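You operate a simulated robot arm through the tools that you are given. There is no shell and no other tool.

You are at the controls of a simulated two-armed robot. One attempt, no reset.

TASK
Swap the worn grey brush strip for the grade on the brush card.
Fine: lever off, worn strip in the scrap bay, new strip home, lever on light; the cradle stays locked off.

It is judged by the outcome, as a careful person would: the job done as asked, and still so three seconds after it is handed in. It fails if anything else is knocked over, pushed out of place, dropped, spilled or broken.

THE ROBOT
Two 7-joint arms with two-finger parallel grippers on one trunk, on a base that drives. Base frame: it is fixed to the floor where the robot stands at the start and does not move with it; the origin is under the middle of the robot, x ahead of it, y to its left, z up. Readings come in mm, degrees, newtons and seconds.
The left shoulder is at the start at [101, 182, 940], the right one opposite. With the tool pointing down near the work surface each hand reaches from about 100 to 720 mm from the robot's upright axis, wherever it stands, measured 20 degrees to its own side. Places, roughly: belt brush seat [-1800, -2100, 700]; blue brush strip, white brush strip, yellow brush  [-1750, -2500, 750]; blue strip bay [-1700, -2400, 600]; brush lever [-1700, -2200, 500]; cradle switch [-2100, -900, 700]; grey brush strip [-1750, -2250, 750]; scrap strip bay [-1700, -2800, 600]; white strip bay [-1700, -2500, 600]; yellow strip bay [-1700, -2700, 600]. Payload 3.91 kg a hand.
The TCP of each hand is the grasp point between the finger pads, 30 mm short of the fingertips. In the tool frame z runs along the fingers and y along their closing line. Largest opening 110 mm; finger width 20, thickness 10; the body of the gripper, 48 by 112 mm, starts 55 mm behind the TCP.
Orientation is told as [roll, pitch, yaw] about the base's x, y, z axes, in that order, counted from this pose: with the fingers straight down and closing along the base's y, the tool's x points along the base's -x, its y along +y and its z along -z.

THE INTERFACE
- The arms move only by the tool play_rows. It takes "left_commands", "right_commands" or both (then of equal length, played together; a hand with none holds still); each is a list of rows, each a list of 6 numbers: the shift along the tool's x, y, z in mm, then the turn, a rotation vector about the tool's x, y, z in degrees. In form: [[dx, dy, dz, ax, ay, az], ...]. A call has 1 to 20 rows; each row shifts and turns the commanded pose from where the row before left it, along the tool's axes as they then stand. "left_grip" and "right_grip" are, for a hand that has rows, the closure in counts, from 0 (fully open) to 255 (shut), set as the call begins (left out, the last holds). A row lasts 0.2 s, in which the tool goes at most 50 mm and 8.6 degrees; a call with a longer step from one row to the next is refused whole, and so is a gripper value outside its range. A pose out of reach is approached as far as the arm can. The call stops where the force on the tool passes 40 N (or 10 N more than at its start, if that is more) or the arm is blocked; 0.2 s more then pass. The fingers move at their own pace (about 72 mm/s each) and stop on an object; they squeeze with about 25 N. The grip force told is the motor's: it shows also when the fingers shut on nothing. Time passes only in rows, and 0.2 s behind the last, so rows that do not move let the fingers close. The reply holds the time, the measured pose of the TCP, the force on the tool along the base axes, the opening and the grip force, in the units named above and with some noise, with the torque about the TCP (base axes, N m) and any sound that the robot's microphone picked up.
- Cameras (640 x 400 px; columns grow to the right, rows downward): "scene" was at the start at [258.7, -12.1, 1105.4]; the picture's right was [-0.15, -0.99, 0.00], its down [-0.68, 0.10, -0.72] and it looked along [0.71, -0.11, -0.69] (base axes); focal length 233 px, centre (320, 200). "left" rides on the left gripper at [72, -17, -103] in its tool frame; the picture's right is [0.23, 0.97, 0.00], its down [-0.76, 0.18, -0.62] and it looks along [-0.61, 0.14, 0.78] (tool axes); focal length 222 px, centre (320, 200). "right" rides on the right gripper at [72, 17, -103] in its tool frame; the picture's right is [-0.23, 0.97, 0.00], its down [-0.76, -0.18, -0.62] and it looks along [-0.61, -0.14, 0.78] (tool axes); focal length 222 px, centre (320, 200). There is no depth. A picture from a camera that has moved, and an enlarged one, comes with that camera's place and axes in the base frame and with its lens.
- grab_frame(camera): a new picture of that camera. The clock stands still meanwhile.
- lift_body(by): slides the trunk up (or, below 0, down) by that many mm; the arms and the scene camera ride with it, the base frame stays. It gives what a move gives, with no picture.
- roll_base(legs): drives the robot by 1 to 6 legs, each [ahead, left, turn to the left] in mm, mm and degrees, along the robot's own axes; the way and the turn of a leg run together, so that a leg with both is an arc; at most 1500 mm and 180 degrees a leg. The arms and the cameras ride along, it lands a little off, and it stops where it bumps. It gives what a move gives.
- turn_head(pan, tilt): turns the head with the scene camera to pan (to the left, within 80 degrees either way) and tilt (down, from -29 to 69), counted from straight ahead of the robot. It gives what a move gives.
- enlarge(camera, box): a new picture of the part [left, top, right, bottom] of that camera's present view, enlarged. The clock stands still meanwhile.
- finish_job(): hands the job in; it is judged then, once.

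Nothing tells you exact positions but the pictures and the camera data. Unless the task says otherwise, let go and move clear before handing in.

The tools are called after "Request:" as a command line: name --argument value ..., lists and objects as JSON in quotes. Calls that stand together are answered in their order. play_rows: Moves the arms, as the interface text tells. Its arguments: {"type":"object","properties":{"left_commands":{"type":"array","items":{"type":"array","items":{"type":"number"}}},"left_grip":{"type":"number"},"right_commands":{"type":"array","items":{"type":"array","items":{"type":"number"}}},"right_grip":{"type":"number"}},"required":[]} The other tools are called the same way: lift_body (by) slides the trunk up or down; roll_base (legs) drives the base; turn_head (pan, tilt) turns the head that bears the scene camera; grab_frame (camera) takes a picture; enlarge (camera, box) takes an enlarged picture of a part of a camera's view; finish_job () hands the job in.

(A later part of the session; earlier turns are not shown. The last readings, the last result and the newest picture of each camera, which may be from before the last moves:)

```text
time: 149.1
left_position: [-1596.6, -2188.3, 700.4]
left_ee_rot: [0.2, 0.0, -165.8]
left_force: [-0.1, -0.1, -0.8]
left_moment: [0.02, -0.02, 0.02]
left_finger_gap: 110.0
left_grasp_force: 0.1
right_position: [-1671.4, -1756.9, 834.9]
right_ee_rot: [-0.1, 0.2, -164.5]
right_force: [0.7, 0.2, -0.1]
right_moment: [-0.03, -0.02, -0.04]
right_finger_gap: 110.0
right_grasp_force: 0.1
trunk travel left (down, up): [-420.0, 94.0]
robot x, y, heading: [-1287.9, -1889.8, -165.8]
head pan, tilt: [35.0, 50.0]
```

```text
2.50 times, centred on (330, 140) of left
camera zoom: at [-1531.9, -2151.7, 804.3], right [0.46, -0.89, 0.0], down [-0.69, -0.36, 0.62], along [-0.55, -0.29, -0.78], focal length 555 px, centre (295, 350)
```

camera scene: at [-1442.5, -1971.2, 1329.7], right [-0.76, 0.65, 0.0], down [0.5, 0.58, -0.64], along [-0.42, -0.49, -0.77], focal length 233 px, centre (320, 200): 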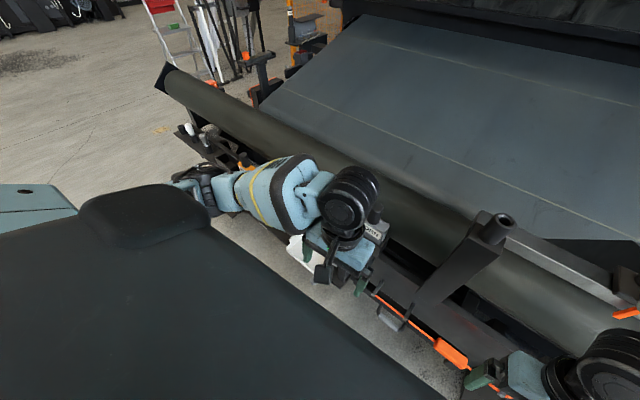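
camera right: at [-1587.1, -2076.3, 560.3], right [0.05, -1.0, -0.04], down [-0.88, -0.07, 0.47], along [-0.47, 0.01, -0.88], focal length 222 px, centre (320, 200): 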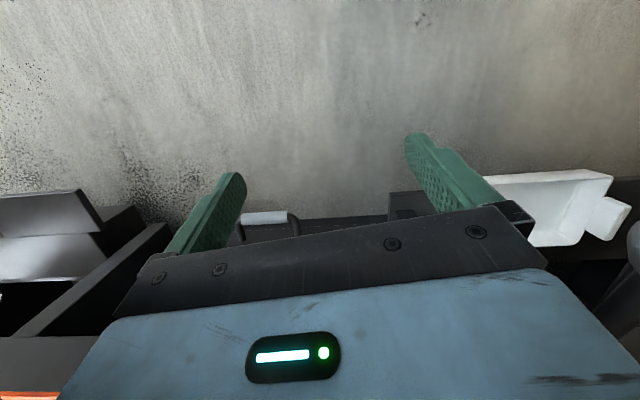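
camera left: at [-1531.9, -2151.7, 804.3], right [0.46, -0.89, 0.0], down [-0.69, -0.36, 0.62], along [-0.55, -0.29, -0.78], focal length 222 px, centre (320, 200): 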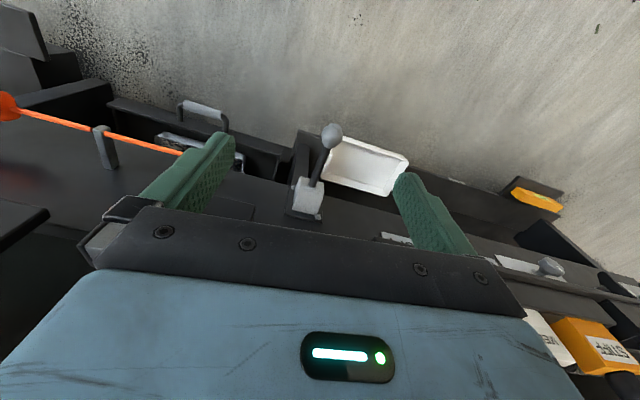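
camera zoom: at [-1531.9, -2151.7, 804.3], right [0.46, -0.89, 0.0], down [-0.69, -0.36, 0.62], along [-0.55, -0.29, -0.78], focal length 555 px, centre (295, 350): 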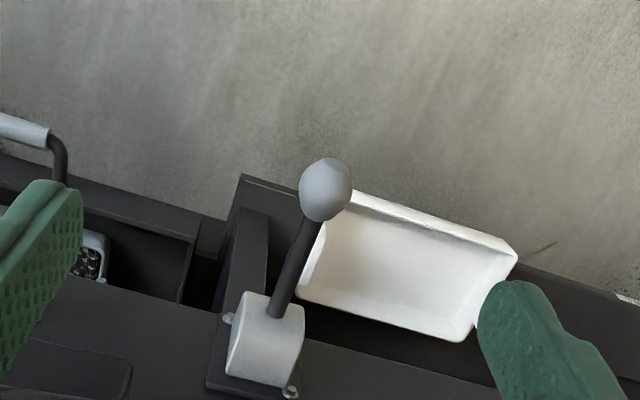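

The ball is at about [-1636,-2227,495] and the lever sticks straight out horizontally; still no labels. I'll move left to view its other side and the scrap bay.

Request:
play_rows --left_commands '[[0, 0, -40, 0, 0, 0], [0, 0, -40, 0, 0, 0], [0, 0, -40, 0, 0, 0], [0, 0, -40, 0, 0, 0], [0, -10, -20, 0, 0, 0]]'

Request:
roll_base --legs '[[0, 560, 0]]'

Request:
lift_body --by -300

Request:
turn_head --pan -40 --tilt 40

Request:
grab_frame --camera "scene"

Request:
turn_head --pan 20 --tilt 45

Request:
grab_frame --camera "scene"

```text
time: 150.2
left_position: [-1600.4, -2175.2, 882.3]
left_ee_rot: [0.3, 0.1, -165.8]
left_force: [0.4, 1.1, 0.2]
left_moment: [0.01, -0.03, -0.01]
left_finger_gap: 109.8
left_grasp_force: 0.1
right_position: [-1671.0, -1756.8, 834.4]
right_ee_rot: [-0.1, 0.1, -164.7]
right_force: [-1.0, -0.1, -0.3]
right_moment: [0.04, 0.02, -0.03]
right_finger_gap: 110.1
right_grasp_force: 0.1
trunk travel left (down, up): [-420.0, 94.0]
robot x, y, heading: [-1291.6, -1891.3, -165.8]
head pan, tilt: [35.0, 50.0]
```

```text
time: 155.6
left_position: [-1461.3, -2717.8, 881.4]
left_ee_rot: [0.2, 0.0, -165.5]
left_force: [-0.5, 0.1, -0.2]
left_moment: [0.02, -0.04, 0.05]
left_finger_gap: 110.0
left_grasp_force: 0.1
right_position: [-1532.9, -2299.0, 835.2]
right_ee_rot: [-0.2, 0.1, -164.4]
right_force: [-0.3, -0.4, -0.1]
right_moment: [0.01, -0.01, -0.02]
right_finger_gap: 110.1
right_grasp_force: 0.0
trunk travel left (down, up): [-420.0, 94.0]
robot x, y, heading: [-1154.1, -2429.2, -165.5]
head pan, tilt: [35.0, 50.0]
```

```text
time: 158.6
left_position: [-1462.5, -2719.0, 582.0]
left_ee_rot: [0.2, -0.1, -165.6]
left_force: [0.0, -0.6, 0.7]
left_moment: [-0.01, 0.01, -0.02]
left_finger_gap: 109.9
left_grasp_force: 0.1
right_position: [-1533.4, -2300.3, 525.8]
right_ee_rot: [-0.2, 1.9, -164.4]
right_force: [-0.3, -0.5, 0.6]
right_moment: [-0.01, -0.02, -0.02]
right_finger_gap: 109.8
right_grasp_force: 0.1
trunk travel left (down, up): [-120.0, 394.0]
robot x, y, heading: [-1154.6, -2430.1, -165.5]
head pan, tilt: [35.0, 50.0]
```

```text
time: 160.1
left_position: [-1461.1, -2717.9, 581.3]
left_ee_rot: [0.1, 0.0, -165.6]
left_force: [0.2, -0.9, 0.2]
left_moment: [0.01, -0.02, 0.02]
left_finger_gap: 110.0
left_grasp_force: 0.1
right_position: [-1532.6, -2299.5, 524.8]
right_ee_rot: [-0.1, 1.9, -164.4]
right_force: [0.2, 0.5, -0.4]
right_moment: [0.03, -0.01, -0.01]
right_finger_gap: 110.1
right_grasp_force: 0.0
trunk travel left (down, up): [-120.0, 394.0]
robot x, y, heading: [-1157.4, -2428.6, -165.4]
head pan, tilt: [-40.0, 40.0]
```

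```text
taken
camera scene: at [-1432.6, -2444.4, 1015.9], right [0.43, 0.9, 0.0], down [0.58, -0.28, -0.77], along [-0.69, 0.33, -0.64], focal length 233 px, centre (320, 200)
```

scene: 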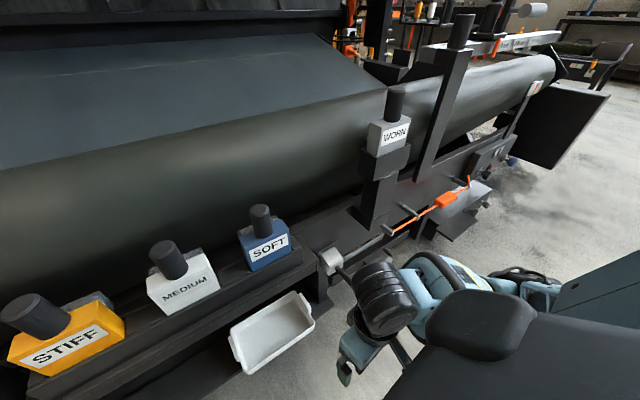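

```text
time: 161.4
left_position: [-1462.6, -2718.2, 579.7]
left_ee_rot: [0.2, 0.1, -165.5]
left_force: [-0.1, 0.2, 0.5]
left_moment: [-0.02, -0.01, 0.02]
left_finger_gap: 110.1
left_grasp_force: 0.0
right_position: [-1532.9, -2298.8, 523.8]
right_ee_rot: [-0.1, 1.8, -164.4]
right_force: [-0.1, -0.1, -0.1]
right_moment: [-0.02, -0.05, 0.05]
right_finger_gap: 109.9
right_grasp_force: 0.1
trunk travel left (down, up): [-120.0, 394.0]
robot x, y, heading: [-1150.3, -2430.6, -165.7]
head pan, tilt: [20.0, 45.0]
```

```text
taken
camera scene: at [-1423.0, -2527.0, 1008.7], right [-0.56, 0.83, 0.0], down [0.58, 0.4, -0.71], along [-0.58, -0.4, -0.71], focal length 233 px, centre (320, 200)
```

scene: 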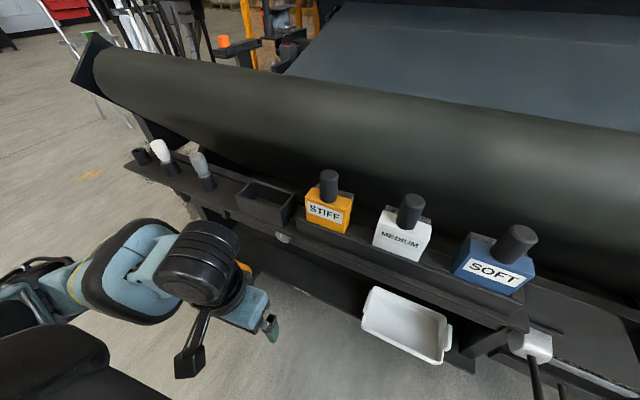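

The strips are spaced ~124 mm: blue handle top ≈[-1689,-2420,789], yellow ≈[-1659,-2667,789], worn handle top ≈[-1760,-2141,901], scrap bin ≈[-1650,-2820]. The machine's yaw is about 7°. Now looking at the lever's left side.

Request:
turn_head --pan -35 --tilt 45

Request:
enlarge --camera "scene" --box '[270, 180, 370, 270]'

Request:
grab_frame --camera "right"

```text
time: 162.7
left_position: [-1461.8, -2717.5, 582.3]
left_ee_rot: [0.2, 0.1, -165.5]
left_force: [0.8, -0.3, 0.7]
left_moment: [0.02, -0.02, 0.02]
left_finger_gap: 110.0
left_grasp_force: 0.1
right_position: [-1533.7, -2299.0, 524.6]
right_ee_rot: [-0.1, 1.8, -164.4]
right_force: [0.3, -0.7, -0.9]
right_moment: [0.0, 0.01, 0.02]
right_finger_gap: 109.9
right_grasp_force: 0.0
trunk travel left (down, up): [-120.0, 394.0]
robot x, y, heading: [-1150.7, -2427.5, -165.9]
head pan, tilt: [-35.0, 45.0]
```

```text
4.44 times, centred on (320, 225) of scene
camera zoom: at [-1432.0, -2452.5, 1008.7], right [0.35, 0.94, 0.0], down [0.66, -0.25, -0.71], along [-0.66, 0.25, -0.71], focal length 1035 px, centre (320, 89)
```

zoom: 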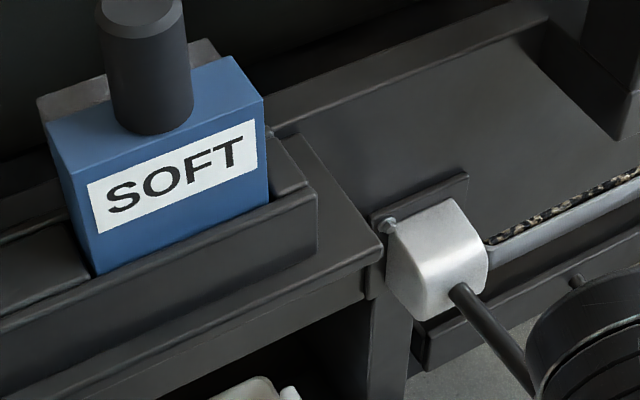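

```text
taken
camera right: at [-1461.2, -2297.5, 630.8], right [0.04, -1.0, -0.01], down [-0.8, -0.04, 0.6], along [-0.6, -0.02, -0.8], focal length 222 px, centre (320, 200)
```

right: 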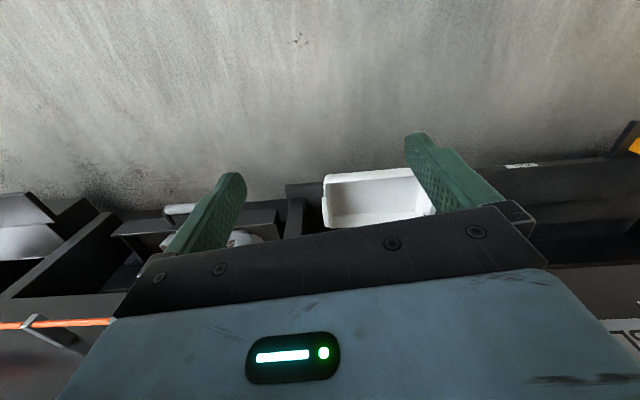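

Still no lettering on the lever housing. I'll move back right, square up to the rack (heading ≈-173°) and look at the lever from the front.

Request:
lift_body --by 250

Request:
roll_base --legs '[[22, -395, 0], [0, 0, -7.2]]'

Request:
lift_body --by -250

Request:
turn_head --pan 15 --tilt 60

Request:
grab_frame --camera "scene"

Request:
grab_frame --camera "left"

```text
time: 165.2
left_position: [-1461.7, -2717.7, 831.9]
left_ee_rot: [0.2, 0.1, -165.4]
left_force: [-0.9, 0.3, 1.4]
left_moment: [-0.03, -0.01, 0.0]
left_finger_gap: 110.0
left_grasp_force: 0.1
right_position: [-1532.3, -2299.2, 775.1]
right_ee_rot: [-0.2, 1.9, -164.4]
right_force: [0.4, 0.0, 0.1]
right_moment: [0.0, -0.01, 0.03]
right_finger_gap: 109.8
right_grasp_force: 0.1
trunk travel left (down, up): [-370.0, 144.0]
robot x, y, heading: [-1154.2, -2428.4, -165.6]
head pan, tilt: [-35.0, 45.0]
```

```text
time: 169.8
left_position: [-1614.8, -2299.5, 831.8]
left_ee_rot: [0.2, 0.0, -172.3]
left_force: [-0.9, 0.8, 0.7]
left_moment: [0.04, 0.04, 0.01]
left_finger_gap: 110.3
left_grasp_force: 0.2
right_position: [-1635.6, -1876.1, 775.2]
right_ee_rot: [-0.1, 1.7, -171.3]
right_force: [0.1, -0.6, 0.2]
right_moment: [0.01, 0.01, -0.02]
right_finger_gap: 110.1
right_grasp_force: 0.0
trunk travel left (down, up): [-370.0, 144.0]
robot x, y, heading: [-1276.9, -2052.1, -172.5]
head pan, tilt: [-35.0, 45.0]
```

```text
time: 172.4
left_position: [-1614.6, -2299.8, 582.3]
left_ee_rot: [0.2, 0.0, -172.3]
left_force: [0.8, 0.0, 0.4]
left_moment: [-0.02, -0.01, 0.0]
left_finger_gap: 110.2
left_grasp_force: 0.1
right_position: [-1635.7, -1875.8, 525.0]
right_ee_rot: [-0.1, 1.8, -171.2]
right_force: [0.1, 0.2, 0.0]
right_moment: [0.02, 0.0, 0.01]
right_finger_gap: 110.0
right_grasp_force: 0.1
trunk travel left (down, up): [-120.0, 394.0]
robot x, y, heading: [-1273.7, -2050.5, -172.4]
head pan, tilt: [-35.0, 45.0]
```

```text
time: 173.6
left_position: [-1615.3, -2300.7, 581.7]
left_ee_rot: [0.2, 0.0, -172.5]
left_force: [0.3, -0.5, -0.2]
left_moment: [-0.01, 0.02, -0.03]
left_finger_gap: 110.1
left_grasp_force: 0.0
right_position: [-1636.1, -1877.0, 524.0]
right_ee_rot: [-0.1, 1.8, -171.3]
right_force: [-0.6, -0.5, 0.3]
right_moment: [0.0, 0.0, 0.0]
right_finger_gap: 109.8
right_grasp_force: 0.2
trunk travel left (down, up): [-120.0, 394.0]
robot x, y, heading: [-1274.2, -2050.8, -172.7]
head pan, tilt: [15.0, 60.0]
```

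```text
taken
camera scene: at [-1543.3, -2103.1, 989.2], right [-0.38, 0.92, 0.0], down [0.8, 0.33, -0.5], along [-0.46, -0.19, -0.87], focal length 233 px, centre (320, 200)
```

scene: 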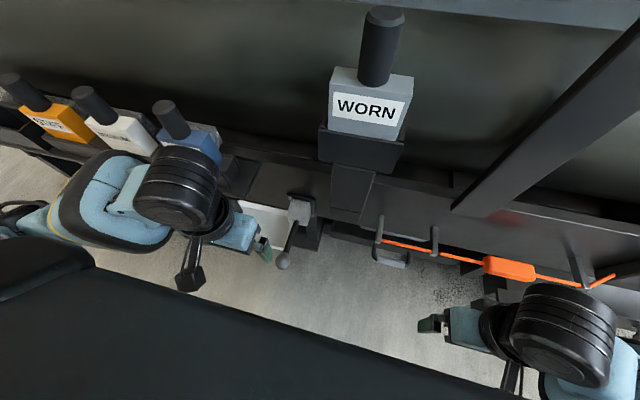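

```text
taken
camera left: at [-1546.5, -2272.9, 684.7], right [0.35, -0.94, 0.0], down [-0.73, -0.27, 0.62], along [-0.58, -0.22, -0.78], focal length 222 px, centre (320, 200)
```

left: 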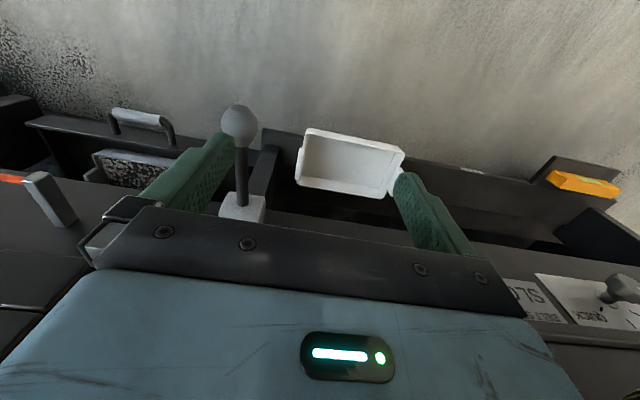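

Request:
enlarge --camera "left" --box '[180, 80, 320, 230]'

Request:
enlarge --camera "scene" --box '[250, 170, 350, 280]'

```text
2.67 times, centred on (250, 155) of left
camera zoom: at [-1546.5, -2272.9, 684.7], right [0.35, -0.94, 0.0], down [-0.73, -0.27, 0.62], along [-0.58, -0.22, -0.78], focal length 592 px, centre (507, 320)
```

zoom: 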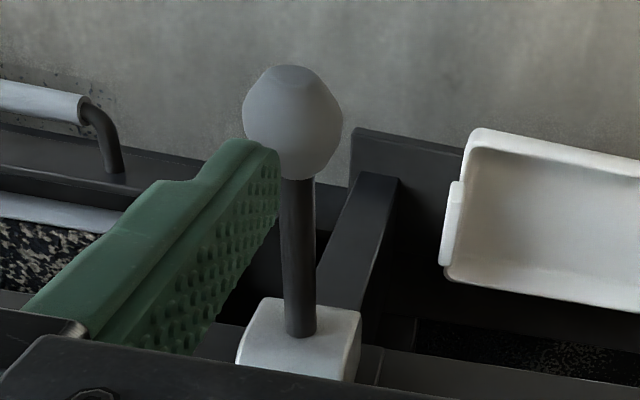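

```text
3.64 times, centred on (300, 225) of scene
camera zoom: at [-1543.3, -2103.1, 989.2], right [-0.38, 0.92, 0.0], down [0.8, 0.33, -0.5], along [-0.46, -0.19, -0.87], focal length 847 px, centre (393, 109)
```

zoom: 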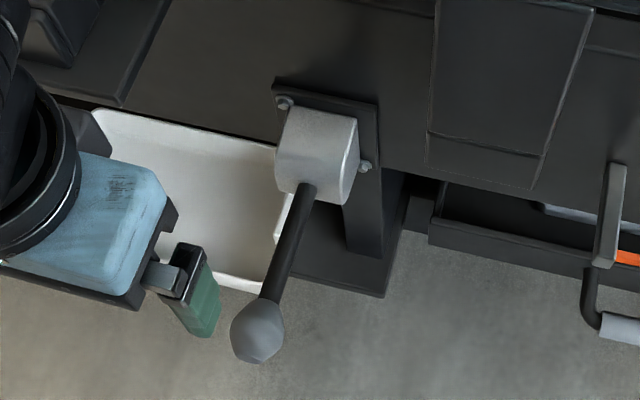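

No legend on the lever anywhere, so I'll identify positions by motion, clicks and the seat's response. First a baseline view of the seat versus the roll, then position the left hand over the lever ball at [-1636,-2228,495].

Request:
play_rows --left_commands '[[-4, -25, 7, 0, 0, 0], [-4, -25, 7, 0, 0, 0], [-4, -25, 7, 0, 0, 0]]' --left_grip 70

Request:
grab_frame --camera "left"

Request:
turn_head --pan -10 --tilt 45

Request:
grab_frame --camera "scene"

Request:
enlarge --camera "scene" --box '[240, 40, 380, 240]'

```text
time: 174.4
left_position: [-1636.7, -2227.3, 559.9]
left_ee_rot: [0.2, 0.1, -172.4]
left_force: [-0.1, 0.6, 0.0]
left_moment: [0.01, 0.01, -0.02]
left_finger_gap: 79.6
left_grasp_force: 0.0
right_position: [-1635.3, -1877.2, 524.7]
right_ee_rot: [-0.2, 1.7, -171.2]
right_force: [-0.3, -0.2, -0.5]
right_moment: [-0.04, 0.0, -0.01]
right_finger_gap: 110.1
right_grasp_force: 0.1
trunk travel left (down, up): [-120.0, 394.0]
robot x, y, heading: [-1275.6, -2049.2, -172.5]
head pan, tilt: [15.0, 60.0]
```

```text
taken
camera left: at [-1567.8, -2200.1, 663.4], right [0.35, -0.94, 0.0], down [-0.73, -0.27, 0.62], along [-0.58, -0.22, -0.78], focal length 222 px, centre (320, 200)
```

left: 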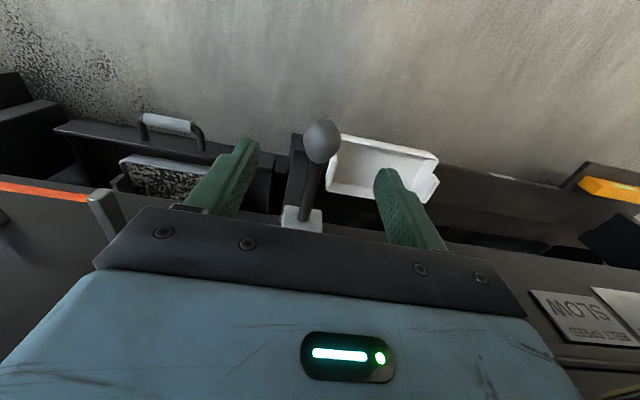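

```text
time: 175.3
left_position: [-1637.3, -2227.7, 560.1]
left_ee_rot: [0.2, -0.1, -172.5]
left_force: [0.4, 0.2, 0.1]
left_moment: [0.0, -0.01, 0.0]
left_finger_gap: 79.6
left_grasp_force: 0.1
right_position: [-1635.4, -1877.1, 524.1]
right_ee_rot: [-0.1, 1.8, -171.1]
right_force: [0.4, -0.2, -0.5]
right_moment: [-0.01, 0.0, 0.0]
right_finger_gap: 109.9
right_grasp_force: 0.1
trunk travel left (down, up): [-120.0, 394.0]
robot x, y, heading: [-1275.8, -2050.0, -172.4]
head pan, tilt: [-10.0, 45.0]
```

```text
taken
camera scene: at [-1563.0, -2074.2, 1008.6], right [0.04, 1.0, 0.0], down [0.71, -0.03, -0.71], along [-0.71, 0.03, -0.71], focal length 233 px, centre (320, 200)
```

scene: 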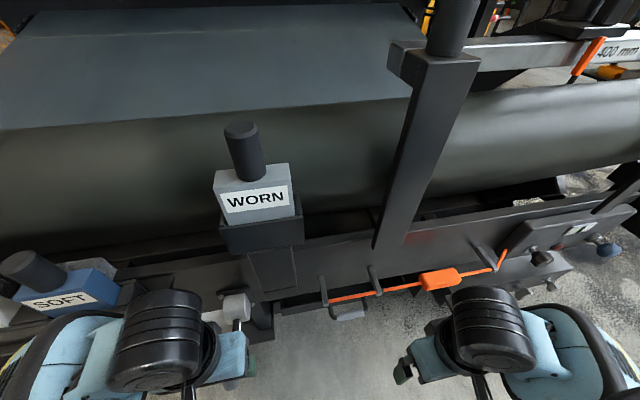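

```text
2.00 times, centred on (310, 140) of scene
camera zoom: at [-1563.0, -2074.2, 1008.6], right [0.04, 1.0, 0.0], down [0.71, -0.03, -0.71], along [-0.71, 0.03, -0.71], focal length 466 px, centre (340, 320)
```

zoom: 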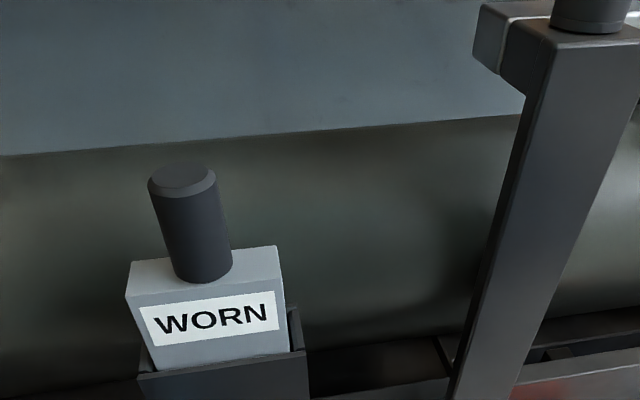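

The ball is centred between the fingers. Descending to straddle it, then closing gently.

Request:
play_rows --left_commands '[[0, 0, 16, 0, 0, 0], [0, 0, 16, 0, 0, 0], [0, 0, 16, 0, 0, 0], [0, 0, 14, 0, 0, 0]]'

Request:
grab_frame --camera "left"

Request:
play_rows --left_commands '[[0, 0, 0, 0, 0, 0], [0, 0, 0, 0, 0, 0], [0, 0, 0, 0, 0, 0], [0, 0, 0, 0, 0, 0]]' --left_grip 220

Request:
grab_frame --camera "left"

```text
time: 176.3
left_position: [-1637.6, -2227.1, 499.5]
left_ee_rot: [0.2, -0.1, -172.4]
left_force: [0.1, 0.5, -0.2]
left_moment: [-0.03, -0.05, 0.03]
left_finger_gap: 79.9
left_grasp_force: 0.1
right_position: [-1635.8, -1876.7, 525.3]
right_ee_rot: [0.0, 1.9, -171.2]
right_force: [-0.3, 0.1, 1.1]
right_moment: [0.0, -0.01, -0.01]
right_finger_gap: 110.2
right_grasp_force: 0.2
trunk travel left (down, up): [-120.0, 394.0]
robot x, y, heading: [-1276.5, -2048.4, -172.3]
head pan, tilt: [-10.0, 45.0]
```

```text
taken
camera left: at [-1567.9, -2200.0, 601.3], right [0.35, -0.94, 0.0], down [-0.73, -0.28, 0.62], along [-0.58, -0.22, -0.78], focal length 222 px, centre (320, 200)
```

left: 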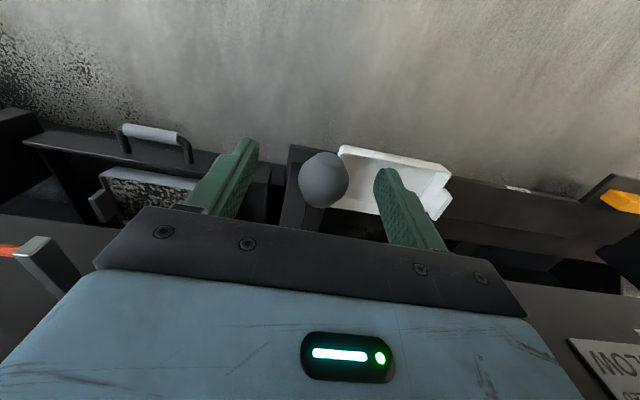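

```text
time: 177.3
left_position: [-1636.7, -2230.2, 498.0]
left_ee_rot: [0.5, 0.1, -172.2]
left_force: [5.5, -26.4, 0.9]
left_moment: [-0.41, 0.11, 0.2]
left_finger_gap: 31.9
left_grasp_force: 44.9
right_position: [-1635.2, -1877.3, 524.9]
right_ee_rot: [-0.2, 1.8, -171.1]
right_force: [0.1, 0.2, -0.4]
right_moment: [0.0, 0.0, 0.01]
right_finger_gap: 110.2
right_grasp_force: 0.0
trunk travel left (down, up): [-120.0, 394.0]
robot x, y, heading: [-1275.4, -2053.3, -172.3]
head pan, tilt: [-10.0, 45.0]
```

```text
taken
camera left: at [-1567.7, -2202.4, 600.7], right [0.36, -0.93, 0.01], down [-0.73, -0.27, 0.62], along [-0.58, -0.23, -0.78], focal length 222 px, centre (320, 200)
```

left: 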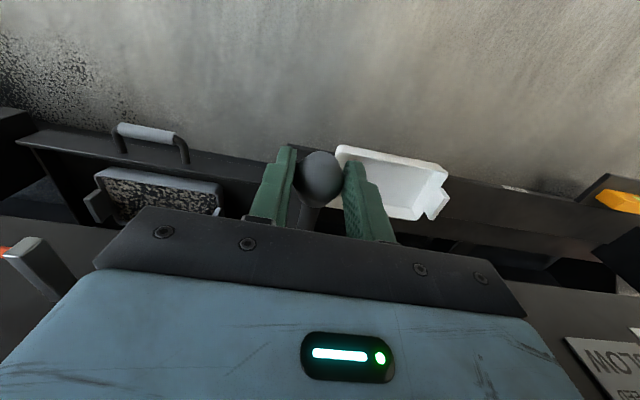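

Gripped (31.9 mm). The lever is stiff sideways, so it pivots up/down. I'll centre the grip to relieve the side load.

Request:
play_rows --left_commands '[[0, 3, 0, 0, 0, 0], [0, 3, 0, 0, 0, 0], [0, 0, 0, 0, 0, 0]]'

```text
time: 178.1
left_position: [-1636.1, -2230.6, 497.2]
left_ee_rot: [-0.1, 0.1, -172.6]
left_force: [-2.8, 6.0, -6.8]
left_moment: [0.28, -0.73, 0.01]
left_finger_gap: 31.7
left_grasp_force: 45.3
right_position: [-1635.6, -1875.2, 524.7]
right_ee_rot: [-0.1, 1.9, -171.3]
right_force: [-0.3, 0.1, 0.6]
right_moment: [-0.01, -0.02, -0.03]
right_finger_gap: 110.2
right_grasp_force: 0.1
trunk travel left (down, up): [-120.0, 394.0]
robot x, y, heading: [-1279.8, -2051.4, -172.7]
head pan, tilt: [-10.0, 45.0]
```

Now a small trial downward to feel which way the lever goes.

Request:
play_rows --left_commands '[[0, 0, 5, 0, 0, 0], [0, 0, 5, 0, 0, 0], [0, 0, 5, 0, 0, 0]]'

```text
time: 178.9
left_position: [-1635.7, -2230.9, 484.5]
left_ee_rot: [-0.1, -0.1, -172.5]
left_force: [0.6, 21.8, 13.4]
left_moment: [0.32, 1.23, -0.11]
left_finger_gap: 31.9
left_grasp_force: 44.4
right_position: [-1634.8, -1875.2, 524.1]
right_ee_rot: [0.0, 1.7, -171.3]
right_force: [0.4, 0.1, -0.9]
right_moment: [-0.03, 0.02, 0.0]
right_finger_gap: 109.8
right_grasp_force: 0.1
trunk travel left (down, up): [-120.0, 394.0]
robot x, y, heading: [-1276.8, -2050.3, -172.2]
head pan, tilt: [-10.0, 45.0]
```

Request:
play_rows --left_commands '[[0, -1.5, 5, 0, 0, 0], [0.5, -1.5, 5, 0, 0, 0], [1, 0, 5, 0, 0, 0]]'

Request:
grab_frame --camera "left"

Request:
turn_head --pan 10 --tilt 60

Request:
enlarge --camera "scene" --box '[220, 60, 420, 300]'

```text
time: 179.7
left_position: [-1635.7, -2231.3, 468.2]
left_ee_rot: [0.2, -0.2, -172.3]
left_force: [-15.3, 10.5, 11.8]
left_moment: [-0.01, 1.38, 0.03]
left_finger_gap: 31.9
left_grasp_force: 44.8
right_position: [-1636.2, -1876.4, 524.9]
right_ee_rot: [0.0, 1.8, -171.3]
right_force: [0.5, 0.0, 0.8]
right_moment: [0.0, 0.0, -0.01]
right_finger_gap: 109.9
right_grasp_force: 0.2
trunk travel left (down, up): [-120.0, 394.0]
robot x, y, heading: [-1278.9, -2050.8, -172.3]
head pan, tilt: [-10.0, 45.0]
```

```text
taken
camera left: at [-1567.6, -2203.1, 571.7], right [0.36, -0.93, 0.0], down [-0.73, -0.28, 0.63], along [-0.59, -0.23, -0.78], focal length 222 px, centre (320, 200)
```

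left: 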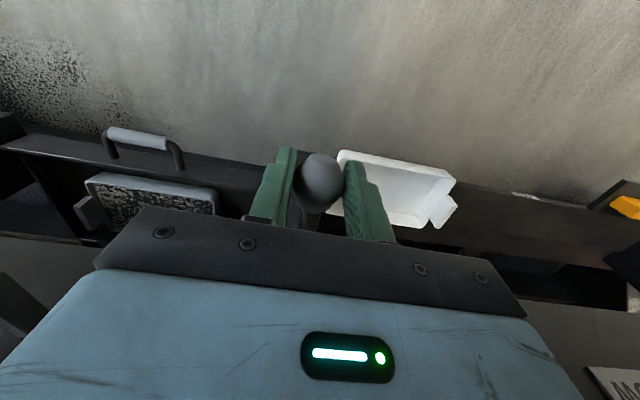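

```text
time: 180.5
left_position: [-1636.8, -2231.8, 468.8]
left_ee_rot: [0.1, -0.3, -172.2]
left_force: [-25.6, 3.3, 8.8]
left_moment: [0.01, 0.99, 0.01]
left_finger_gap: 31.7
left_grasp_force: 45.5
right_position: [-1636.3, -1875.6, 524.6]
right_ee_rot: [-0.1, 1.8, -171.2]
right_force: [0.0, 0.2, 0.2]
right_moment: [0.02, 0.01, 0.02]
right_finger_gap: 110.0
right_grasp_force: 0.0
trunk travel left (down, up): [-120.0, 394.0]
robot x, y, heading: [-1274.0, -2054.5, -172.5]
head pan, tilt: [10.0, 60.0]
```

```text
1.67 times, centred on (320, 180) of scene
camera zoom: at [-1546.2, -2097.4, 989.0], right [-0.3, 0.95, 0.0], down [0.83, 0.26, -0.5], along [-0.48, -0.15, -0.87], focal length 388 px, centre (320, 233)
```

zoom: 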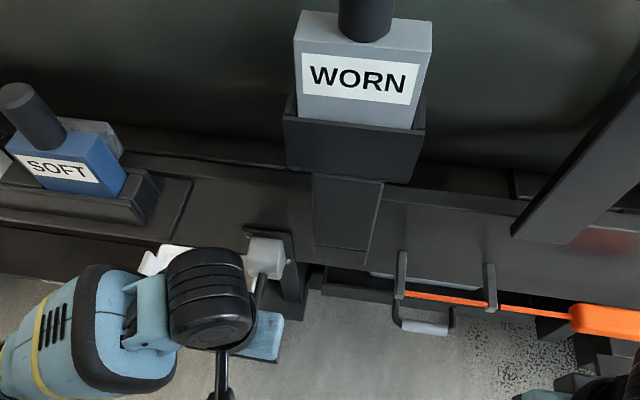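

The lever follows downward smoothly. Continuing along its arc while watching for clicks.

Request:
play_rows --left_commands '[[-3, 0, 4, 0, 0, 0], [-2, 0, 5, 0, 0, 0], [-2, 0, 5, 0, 0, 0], [-3, 0, 5, 0, 0, 0]]'

Request:
play_rows --left_commands '[[-3, 0, 5, 0, 0, 0], [-3, 0, 5, 0, 0, 0], [-3, 0, 5, 0, 0, 0]]'

```text
time: 181.5
left_position: [-1640.4, -2232.2, 447.5]
left_ee_rot: [0.4, 0.6, -172.6]
left_force: [22.5, 5.4, 1.8]
left_moment: [-0.12, 0.7, -0.01]
left_finger_gap: 31.9
left_grasp_force: 45.0
right_position: [-1634.9, -1877.2, 525.1]
right_ee_rot: [-0.1, 1.8, -171.2]
right_force: [0.1, 0.4, 0.3]
right_moment: [-0.02, -0.02, -0.04]
right_finger_gap: 109.9
right_grasp_force: 0.0
trunk travel left (down, up): [-120.0, 394.0]
robot x, y, heading: [-1271.6, -2052.0, -172.3]
head pan, tilt: [10.0, 60.0]
```

```text
time: 182.3
left_position: [-1652.3, -2233.8, 434.3]
left_ee_rot: [0.3, 0.2, -172.4]
left_force: [24.3, 4.0, -5.7]
left_moment: [-0.11, 0.6, -0.01]
left_finger_gap: 32.1
left_grasp_force: 45.4
right_position: [-1635.5, -1877.4, 525.2]
right_ee_rot: [-0.1, 1.8, -171.2]
right_force: [0.3, 0.8, -0.1]
right_moment: [0.04, 0.03, -0.01]
right_finger_gap: 109.9
right_grasp_force: 0.1
trunk travel left (down, up): [-120.0, 394.0]
robot x, y, heading: [-1273.5, -2045.5, -172.5]
head pan, tilt: [10.0, 60.0]
```

Request:
play_rows --left_commands '[[0, 0, 5, 0, 0, 0], [-2, 0, 5, 0, 0, 0], [-3, 0, 5, 0, 0, 0]]'

Request:
grab_frame --camera "left"

Request:
enlarge --camera "scene" --box '[220, 60, 420, 300]'

```text
time: 183.1
left_position: [-1661.2, -2234.0, 420.6]
left_ee_rot: [0.1, -0.4, -172.3]
left_force: [3.6, 1.5, 6.5]
left_moment: [-0.18, 1.2, 0.04]
left_finger_gap: 32.1
left_grasp_force: 44.7
right_position: [-1636.1, -1876.2, 525.8]
right_ee_rot: [-0.1, 1.9, -171.3]
right_force: [-0.5, 0.1, 0.4]
right_moment: [0.0, 0.03, 0.0]
right_finger_gap: 109.9
right_grasp_force: 0.1
trunk travel left (down, up): [-120.0, 394.0]
robot x, y, heading: [-1277.5, -2045.7, -172.6]
head pan, tilt: [10.0, 60.0]
```

```text
taken
camera left: at [-1591.7, -2206.8, 523.6], right [0.36, -0.93, 0.0], down [-0.73, -0.28, 0.63], along [-0.59, -0.22, -0.78], focal length 222 px, centre (320, 200)
```

left: 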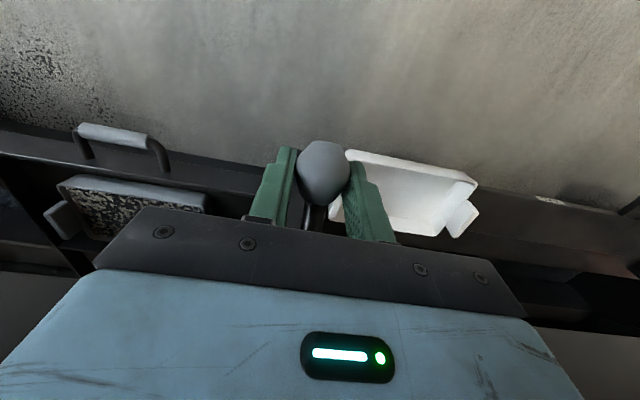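

```text
1.67 times, centred on (320, 180) of scene
camera zoom: at [-1544.9, -2097.6, 989.5], right [-0.3, 0.95, 0.0], down [0.83, 0.26, -0.5], along [-0.48, -0.15, -0.87], focal length 388 px, centre (320, 233)
```

zoom: 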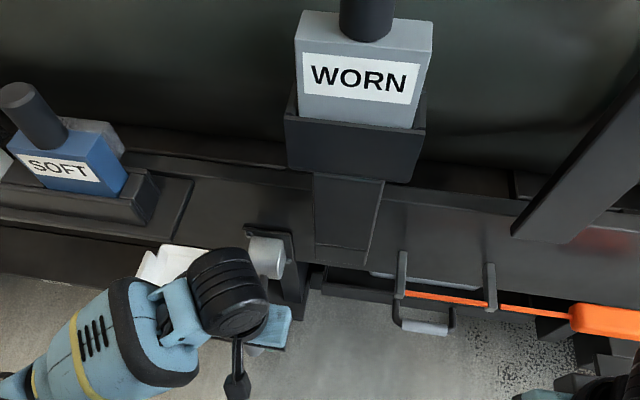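

Request:
play_rows --left_commands '[[-4, 0, 5, 0, 0, 0], [-4, 0, 5, 0, 0, 0], [-4, 0, 4, 0, 0, 0]]'

Request:
play_rows --left_commands '[[-4, 0, 4, 0, 0, 0], [-5, 0, 4, 0, 0, 0], [-5, 0, 4, 0, 0, 0]]'

```text
time: 183.9
left_position: [-1672.0, -2235.9, 405.9]
left_ee_rot: [0.3, -0.1, -172.4]
left_force: [-2.4, 0.8, 8.7]
left_moment: [0.01, -0.25, 0.0]
left_finger_gap: 30.6
left_grasp_force: 44.5
right_position: [-1635.6, -1875.3, 524.6]
right_ee_rot: [-0.1, 1.9, -171.3]
right_force: [0.7, -0.1, -0.4]
right_moment: [-0.02, 0.0, 0.01]
right_finger_gap: 109.8
right_grasp_force: 0.1
trunk travel left (down, up): [-120.0, 394.0]
robot x, y, heading: [-1273.1, -2051.2, -172.8]
head pan, tilt: [10.0, 60.0]
```

```text
time: 184.8
left_position: [-1680.0, -2236.9, 396.3]
left_ee_rot: [0.1, 0.1, -172.6]
left_force: [17.6, -2.7, 22.5]
left_moment: [-0.27, 2.17, -0.06]
left_finger_gap: 17.4
left_grasp_force: 2.2
right_position: [-1633.8, -1877.6, 525.8]
right_ee_rot: [-0.1, 1.8, -171.2]
right_force: [0.0, 0.0, 0.0]
right_moment: [0.0, 0.01, 0.01]
right_finger_gap: 110.0
right_grasp_force: 0.0
trunk travel left (down, up): [-120.0, 394.0]
robot x, y, heading: [-1273.9, -2051.3, -172.1]
head pan, tilt: [10.0, 60.0]
stopped in row 3 (left hand): the force on the tool passed its limit at 44 N (the readings are from after the stop); the commanded pose is now the measured one
```

The ball slipped out of the fingers near what seems the lower end-stop. I'll look.

Request:
grab_frame --camera "left"

Request:
enlarge --camera "left" --box '[240, 90, 400, 250]'

```text
taken
camera left: at [-1611.4, -2209.8, 499.4], right [0.35, -0.94, 0.0], down [-0.73, -0.27, 0.62], along [-0.58, -0.22, -0.78], focal length 222 px, centre (320, 200)
```

left: 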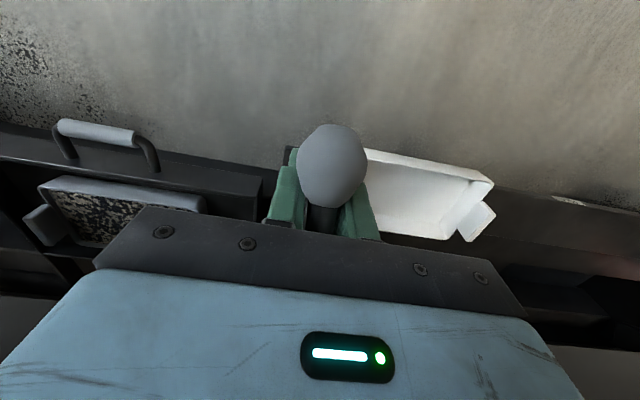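

```text
2.50 times, centred on (320, 170) of left
camera zoom: at [-1611.4, -2209.8, 499.4], right [0.35, -0.94, 0.0], down [-0.73, -0.27, 0.62], along [-0.58, -0.22, -0.78], focal length 555 px, centre (320, 275)
```

zoom: 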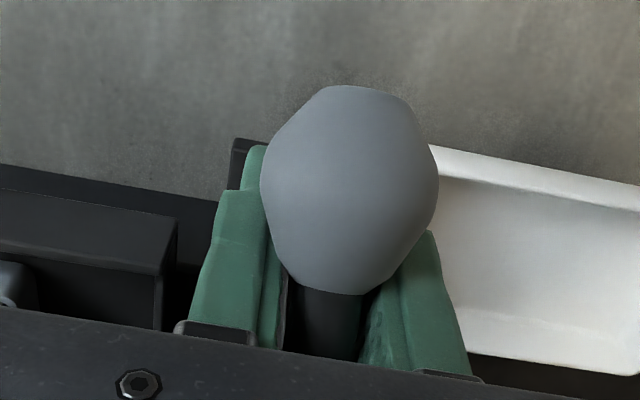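

The fingers slid past the ball onto the rod at the lower stop (~45° down). Opening and lifting clear to inspect.

Request:
play_rows --left_commands '[[0, 0, 0, 0, 0, 0], [0, 0, 0, 0, 0, 0], [0, 0, 0, 0, 0, 0], [0, 0, 0, 0, 0, 0]]' --left_grip 70

Request:
play_rows --left_commands '[[10, 0, -25, 0, 0, 0], [10, 0, -30, 0, 0, 0], [10, 0, -30, 0, 0, 0], [10, 0, -30, 0, 0, 0], [10, 0, -30, 0, 0, 0]]'

Request:
grab_frame --camera "left"

Request:
enlarge --camera "left" --box '[260, 100, 380, 250]'

```text
time: 185.7
left_position: [-1679.4, -2235.6, 396.5]
left_ee_rot: [-0.1, 0.0, -172.5]
left_force: [15.0, -1.6, 18.2]
left_moment: [-0.05, 1.66, 0.17]
left_finger_gap: 79.6
left_grasp_force: 0.0
right_position: [-1635.4, -1876.3, 525.6]
right_ee_rot: [-0.1, 1.7, -171.2]
right_force: [-0.2, -0.4, -0.2]
right_moment: [0.01, 0.0, -0.01]
right_finger_gap: 109.9
right_grasp_force: 0.1
trunk travel left (down, up): [-120.0, 394.0]
robot x, y, heading: [-1274.0, -2051.9, -172.4]
head pan, tilt: [10.0, 60.0]
stopped in row 4 (left hand): the force on the tool passed its limit at 40 N (the readings are from after the stop); the commanded pose is now the measured one
```

```text
time: 186.9
left_position: [-1631.9, -2231.3, 539.7]
left_ee_rot: [0.2, 0.2, -172.5]
left_force: [0.8, -0.5, -0.4]
left_moment: [-0.02, 0.01, 0.0]
left_finger_gap: 79.8
left_grasp_force: 0.1
right_position: [-1635.2, -1876.7, 525.1]
right_ee_rot: [-0.2, 1.8, -171.3]
right_force: [-0.5, 0.3, -0.6]
right_moment: [0.01, -0.01, 0.01]
right_finger_gap: 110.2
right_grasp_force: 0.1
trunk travel left (down, up): [-120.0, 394.0]
robot x, y, heading: [-1274.9, -2050.5, -172.4]
head pan, tilt: [10.0, 60.0]
```

```text
taken
camera left: at [-1562.8, -2203.3, 643.3], right [0.35, -0.94, 0.0], down [-0.73, -0.27, 0.62], along [-0.58, -0.22, -0.78], focal length 222 px, centre (320, 200)
```

left: 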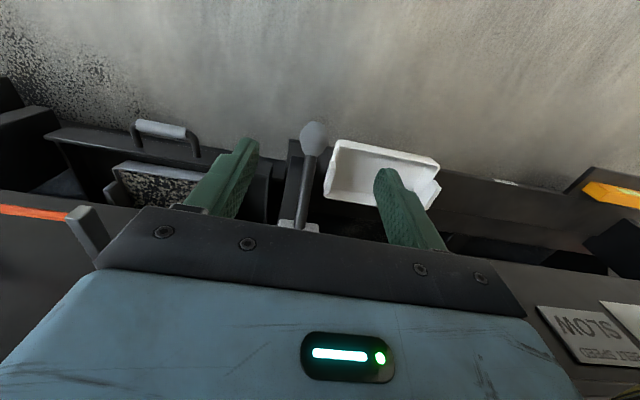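

```text
2.67 times, centred on (320, 175) of left
camera zoom: at [-1562.8, -2203.3, 643.3], right [0.35, -0.94, 0.0], down [-0.73, -0.27, 0.62], along [-0.58, -0.22, -0.78], focal length 592 px, centre (320, 267)
```

zoom: 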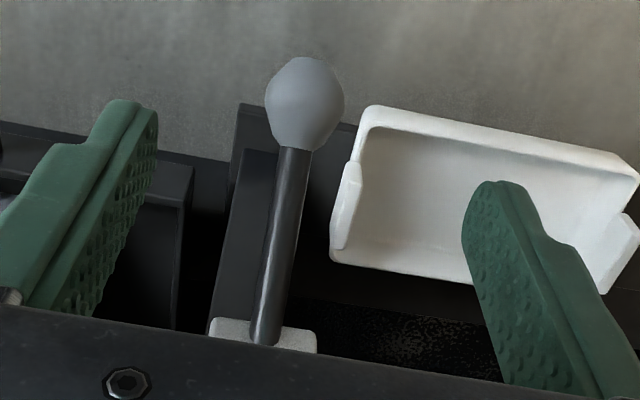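

The lever stays ~40° down. I'll re-grip the ball and explore upward past horizontal to learn the full range.

Request:
play_rows --left_commands '[[-12, 0, 20, 0, 0, 0], [-13, -1, 27, 0, 0, 0], [0, 0, 27, 0, 0, 0], [0, 0, 27, 0, 0, 0], [0, 0, 27, 0, 0, 0]]'

Request:
play_rows --left_commands '[[0, 0, 0, 0, 0, 0], [0, 0, 0, 0, 0, 0], [0, 0, 0, 0, 0, 0], [0, 0, 0, 0, 0, 0]]' --left_grip 230

Request:
grab_frame --camera "left"

```text
time: 188.1
left_position: [-1657.1, -2233.3, 411.9]
left_ee_rot: [0.1, 0.1, -172.6]
left_force: [0.4, 0.4, 0.5]
left_moment: [0.0, -0.01, -0.03]
left_finger_gap: 79.7
left_grasp_force: 0.0
right_position: [-1635.5, -1876.8, 524.5]
right_ee_rot: [-0.1, 1.8, -171.1]
right_force: [0.5, 0.5, -0.2]
right_moment: [-0.06, -0.03, 0.02]
right_finger_gap: 110.0
right_grasp_force: 0.0
trunk travel left (down, up): [-120.0, 394.0]
robot x, y, heading: [-1273.8, -2052.4, -172.5]
head pan, tilt: [10.0, 60.0]
```

```text
time: 189.1
left_position: [-1657.3, -2233.7, 413.4]
left_ee_rot: [0.2, 0.2, -172.4]
left_force: [1.8, -9.2, -0.6]
left_moment: [-0.05, -0.06, -0.01]
left_finger_gap: 32.3
left_grasp_force: 45.1
right_position: [-1634.8, -1877.0, 525.0]
right_ee_rot: [-0.1, 1.8, -171.2]
right_force: [0.0, 0.0, 0.0]
right_moment: [0.02, -0.01, -0.01]
right_finger_gap: 109.9
right_grasp_force: 0.1
trunk travel left (down, up): [-120.0, 394.0]
robot x, y, heading: [-1277.8, -2050.4, -172.6]
head pan, tilt: [10.0, 60.0]
```

```text
taken
camera left: at [-1588.2, -2206.5, 515.3], right [0.35, -0.94, 0.01], down [-0.73, -0.27, 0.62], along [-0.58, -0.22, -0.78], focal length 222 px, centre (320, 200)
```

left: 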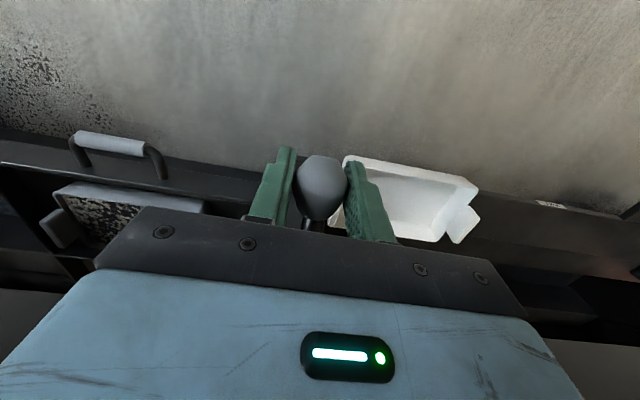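

Fitted: pivot ≈[-1760, 483], radius 125; start was about +6° and this stop is about -34°. Now following the arc upward.

Request:
play_rows --left_commands '[[5.2, 0, -8.2, 0, 0, 0], [4.5, 0, -8.9, 0, 0, 0], [4, 0, -10, 0, 0, 0], [3.4, 0, -10.4, 0, 0, 0], [2.3, 0, -10.7, 0, 0, 0], [1.5, 0, -10.8, 0, 0, 0], [0.4, 0, -10.9, 0, 0, 0], [-0.4, 0, -10.9, 0, 0, 0]]'

Request:
play_rows --left_commands '[[-1.5, 0, -10.8, 0, 0, 0], [-2.3, 0, -10.7, 0, 0, 0]]'

```text
time: 190.9
left_position: [-1635.3, -2232.1, 492.4]
left_ee_rot: [0.3, 0.4, -172.6]
left_force: [5.9, -20.0, -9.4]
left_moment: [-0.05, -1.38, 0.15]
left_finger_gap: 31.8
left_grasp_force: 45.1
right_position: [-1635.5, -1877.5, 525.4]
right_ee_rot: [-0.2, 1.8, -171.3]
right_force: [-0.3, -0.5, -0.4]
right_moment: [-0.04, 0.04, 0.01]
right_finger_gap: 110.1
right_grasp_force: 0.2
trunk travel left (down, up): [-120.0, 394.0]
robot x, y, heading: [-1278.2, -2051.1, -172.2]
head pan, tilt: [10.0, 60.0]
```

```text
time: 191.5
left_position: [-1640.1, -2230.7, 514.8]
left_ee_rot: [0.2, 0.2, -172.5]
left_force: [6.2, -18.6, -7.7]
left_moment: [-0.26, -0.64, 0.01]
left_finger_gap: 32.1
left_grasp_force: 44.7
right_position: [-1635.0, -1876.7, 526.1]
right_ee_rot: [-0.1, 1.9, -171.2]
right_force: [-0.2, 0.2, 0.1]
right_moment: [0.01, -0.03, 0.01]
right_finger_gap: 109.7
right_grasp_force: 0.0
trunk travel left (down, up): [-120.0, 394.0]
robot x, y, heading: [-1274.3, -2052.1, -172.3]
head pan, tilt: [10.0, 60.0]
```

Request:
play_rows --left_commands '[[-3.2, 1, -10.4, 0, 0, 0], [-4.2, 1, -10, 0, 0, 0], [-5, 1, -9.7, 0, 0, 0], [-5.9, 0, -9.2, 0, 0, 0]]'

Request:
play_rows --left_commands '[[-6.5, 0, -8.7, 0, 0, 0], [-7.5, 0, -8, 0, 0, 0]]'

Request:
grab_frame --camera "left"

```text
time: 192.5
left_position: [-1657.0, -2234.0, 554.1]
left_ee_rot: [0.0, 0.1, -172.7]
left_force: [12.6, 2.0, -2.1]
left_moment: [0.22, -1.47, -0.12]
left_finger_gap: 31.7
left_grasp_force: 44.9
right_position: [-1634.3, -1876.2, 525.1]
right_ee_rot: [-0.1, 1.8, -171.2]
right_force: [0.3, 0.1, -0.1]
right_moment: [0.0, -0.04, 0.0]
right_finger_gap: 110.1
right_grasp_force: 0.1
trunk travel left (down, up): [-120.0, 394.0]
robot x, y, heading: [-1278.0, -2050.6, -172.5]
head pan, tilt: [10.0, 60.0]
```

```text
time: 193.1
left_position: [-1671.6, -2235.9, 570.6]
left_ee_rot: [0.0, 0.0, -172.7]
left_force: [10.3, 11.8, -0.6]
left_moment: [0.4, -1.47, -0.01]
left_finger_gap: 31.8
left_grasp_force: 45.4
right_position: [-1635.6, -1876.2, 525.4]
right_ee_rot: [-0.1, 1.8, -171.2]
right_force: [0.8, -0.5, -0.8]
right_moment: [-0.07, -0.02, 0.01]
right_finger_gap: 109.9
right_grasp_force: 0.1
trunk travel left (down, up): [-120.0, 394.0]
robot x, y, heading: [-1272.8, -2050.4, -172.3]
head pan, tilt: [10.0, 60.0]
```

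```text
taken
camera left: at [-1603.3, -2209.5, 674.1], right [0.35, -0.94, 0.0], down [-0.73, -0.27, 0.62], along [-0.58, -0.22, -0.78], focal length 222 px, centre (320, 200)
```

left: 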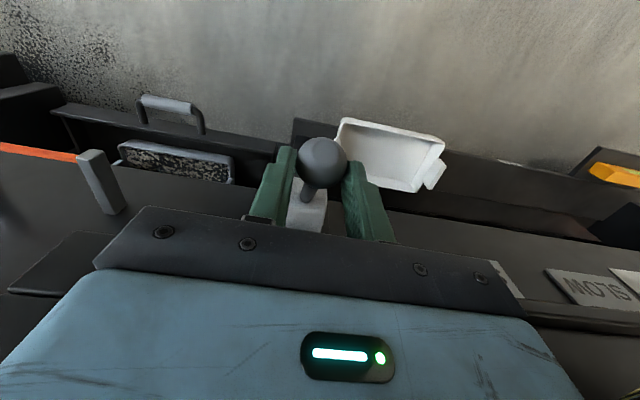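

Request:
play_rows --left_commands '[[-8, 0, -7.4, 0, 0, 0], [-8.7, 0, -6.8, 0, 0, 0]]'

Request:
play_rows --left_commands '[[-9.2, 0, -5.8, 0, 0, 0], [-9.6, 0, -5, 0, 0, 0]]'

```text
time: 193.7
left_position: [-1690.6, -2242.6, 586.8]
left_ee_rot: [0.2, -0.4, -172.1]
left_force: [-5.8, -0.3, 0.5]
left_moment: [-0.05, 0.16, 0.05]
left_finger_gap: 11.4
left_grasp_force: 0.4
right_position: [-1635.8, -1878.0, 525.7]
right_ee_rot: [-0.1, 1.8, -171.3]
right_force: [-1.0, -0.4, 0.6]
right_moment: [0.0, 0.01, 0.01]
right_finger_gap: 110.0
right_grasp_force: 0.1
trunk travel left (down, up): [-120.0, 394.0]
robot x, y, heading: [-1274.7, -2050.6, -172.2]
head pan, tilt: [10.0, 60.0]
```

```text
time: 194.3
left_position: [-1708.0, -2242.1, 595.6]
left_ee_rot: [0.0, 0.1, -172.5]
left_force: [-0.6, -0.4, -0.7]
left_moment: [0.04, -0.01, -0.01]
left_finger_gap: 10.7
left_grasp_force: 0.1
right_position: [-1634.6, -1876.7, 524.4]
right_ee_rot: [-0.1, 1.8, -171.2]
right_force: [-0.8, -0.5, -0.6]
right_moment: [0.02, 0.0, 0.0]
right_finger_gap: 109.9
right_grasp_force: 0.0
trunk travel left (down, up): [-120.0, 394.0]
robot x, y, heading: [-1272.2, -2048.5, -172.3]
head pan, tilt: [10.0, 60.0]
```

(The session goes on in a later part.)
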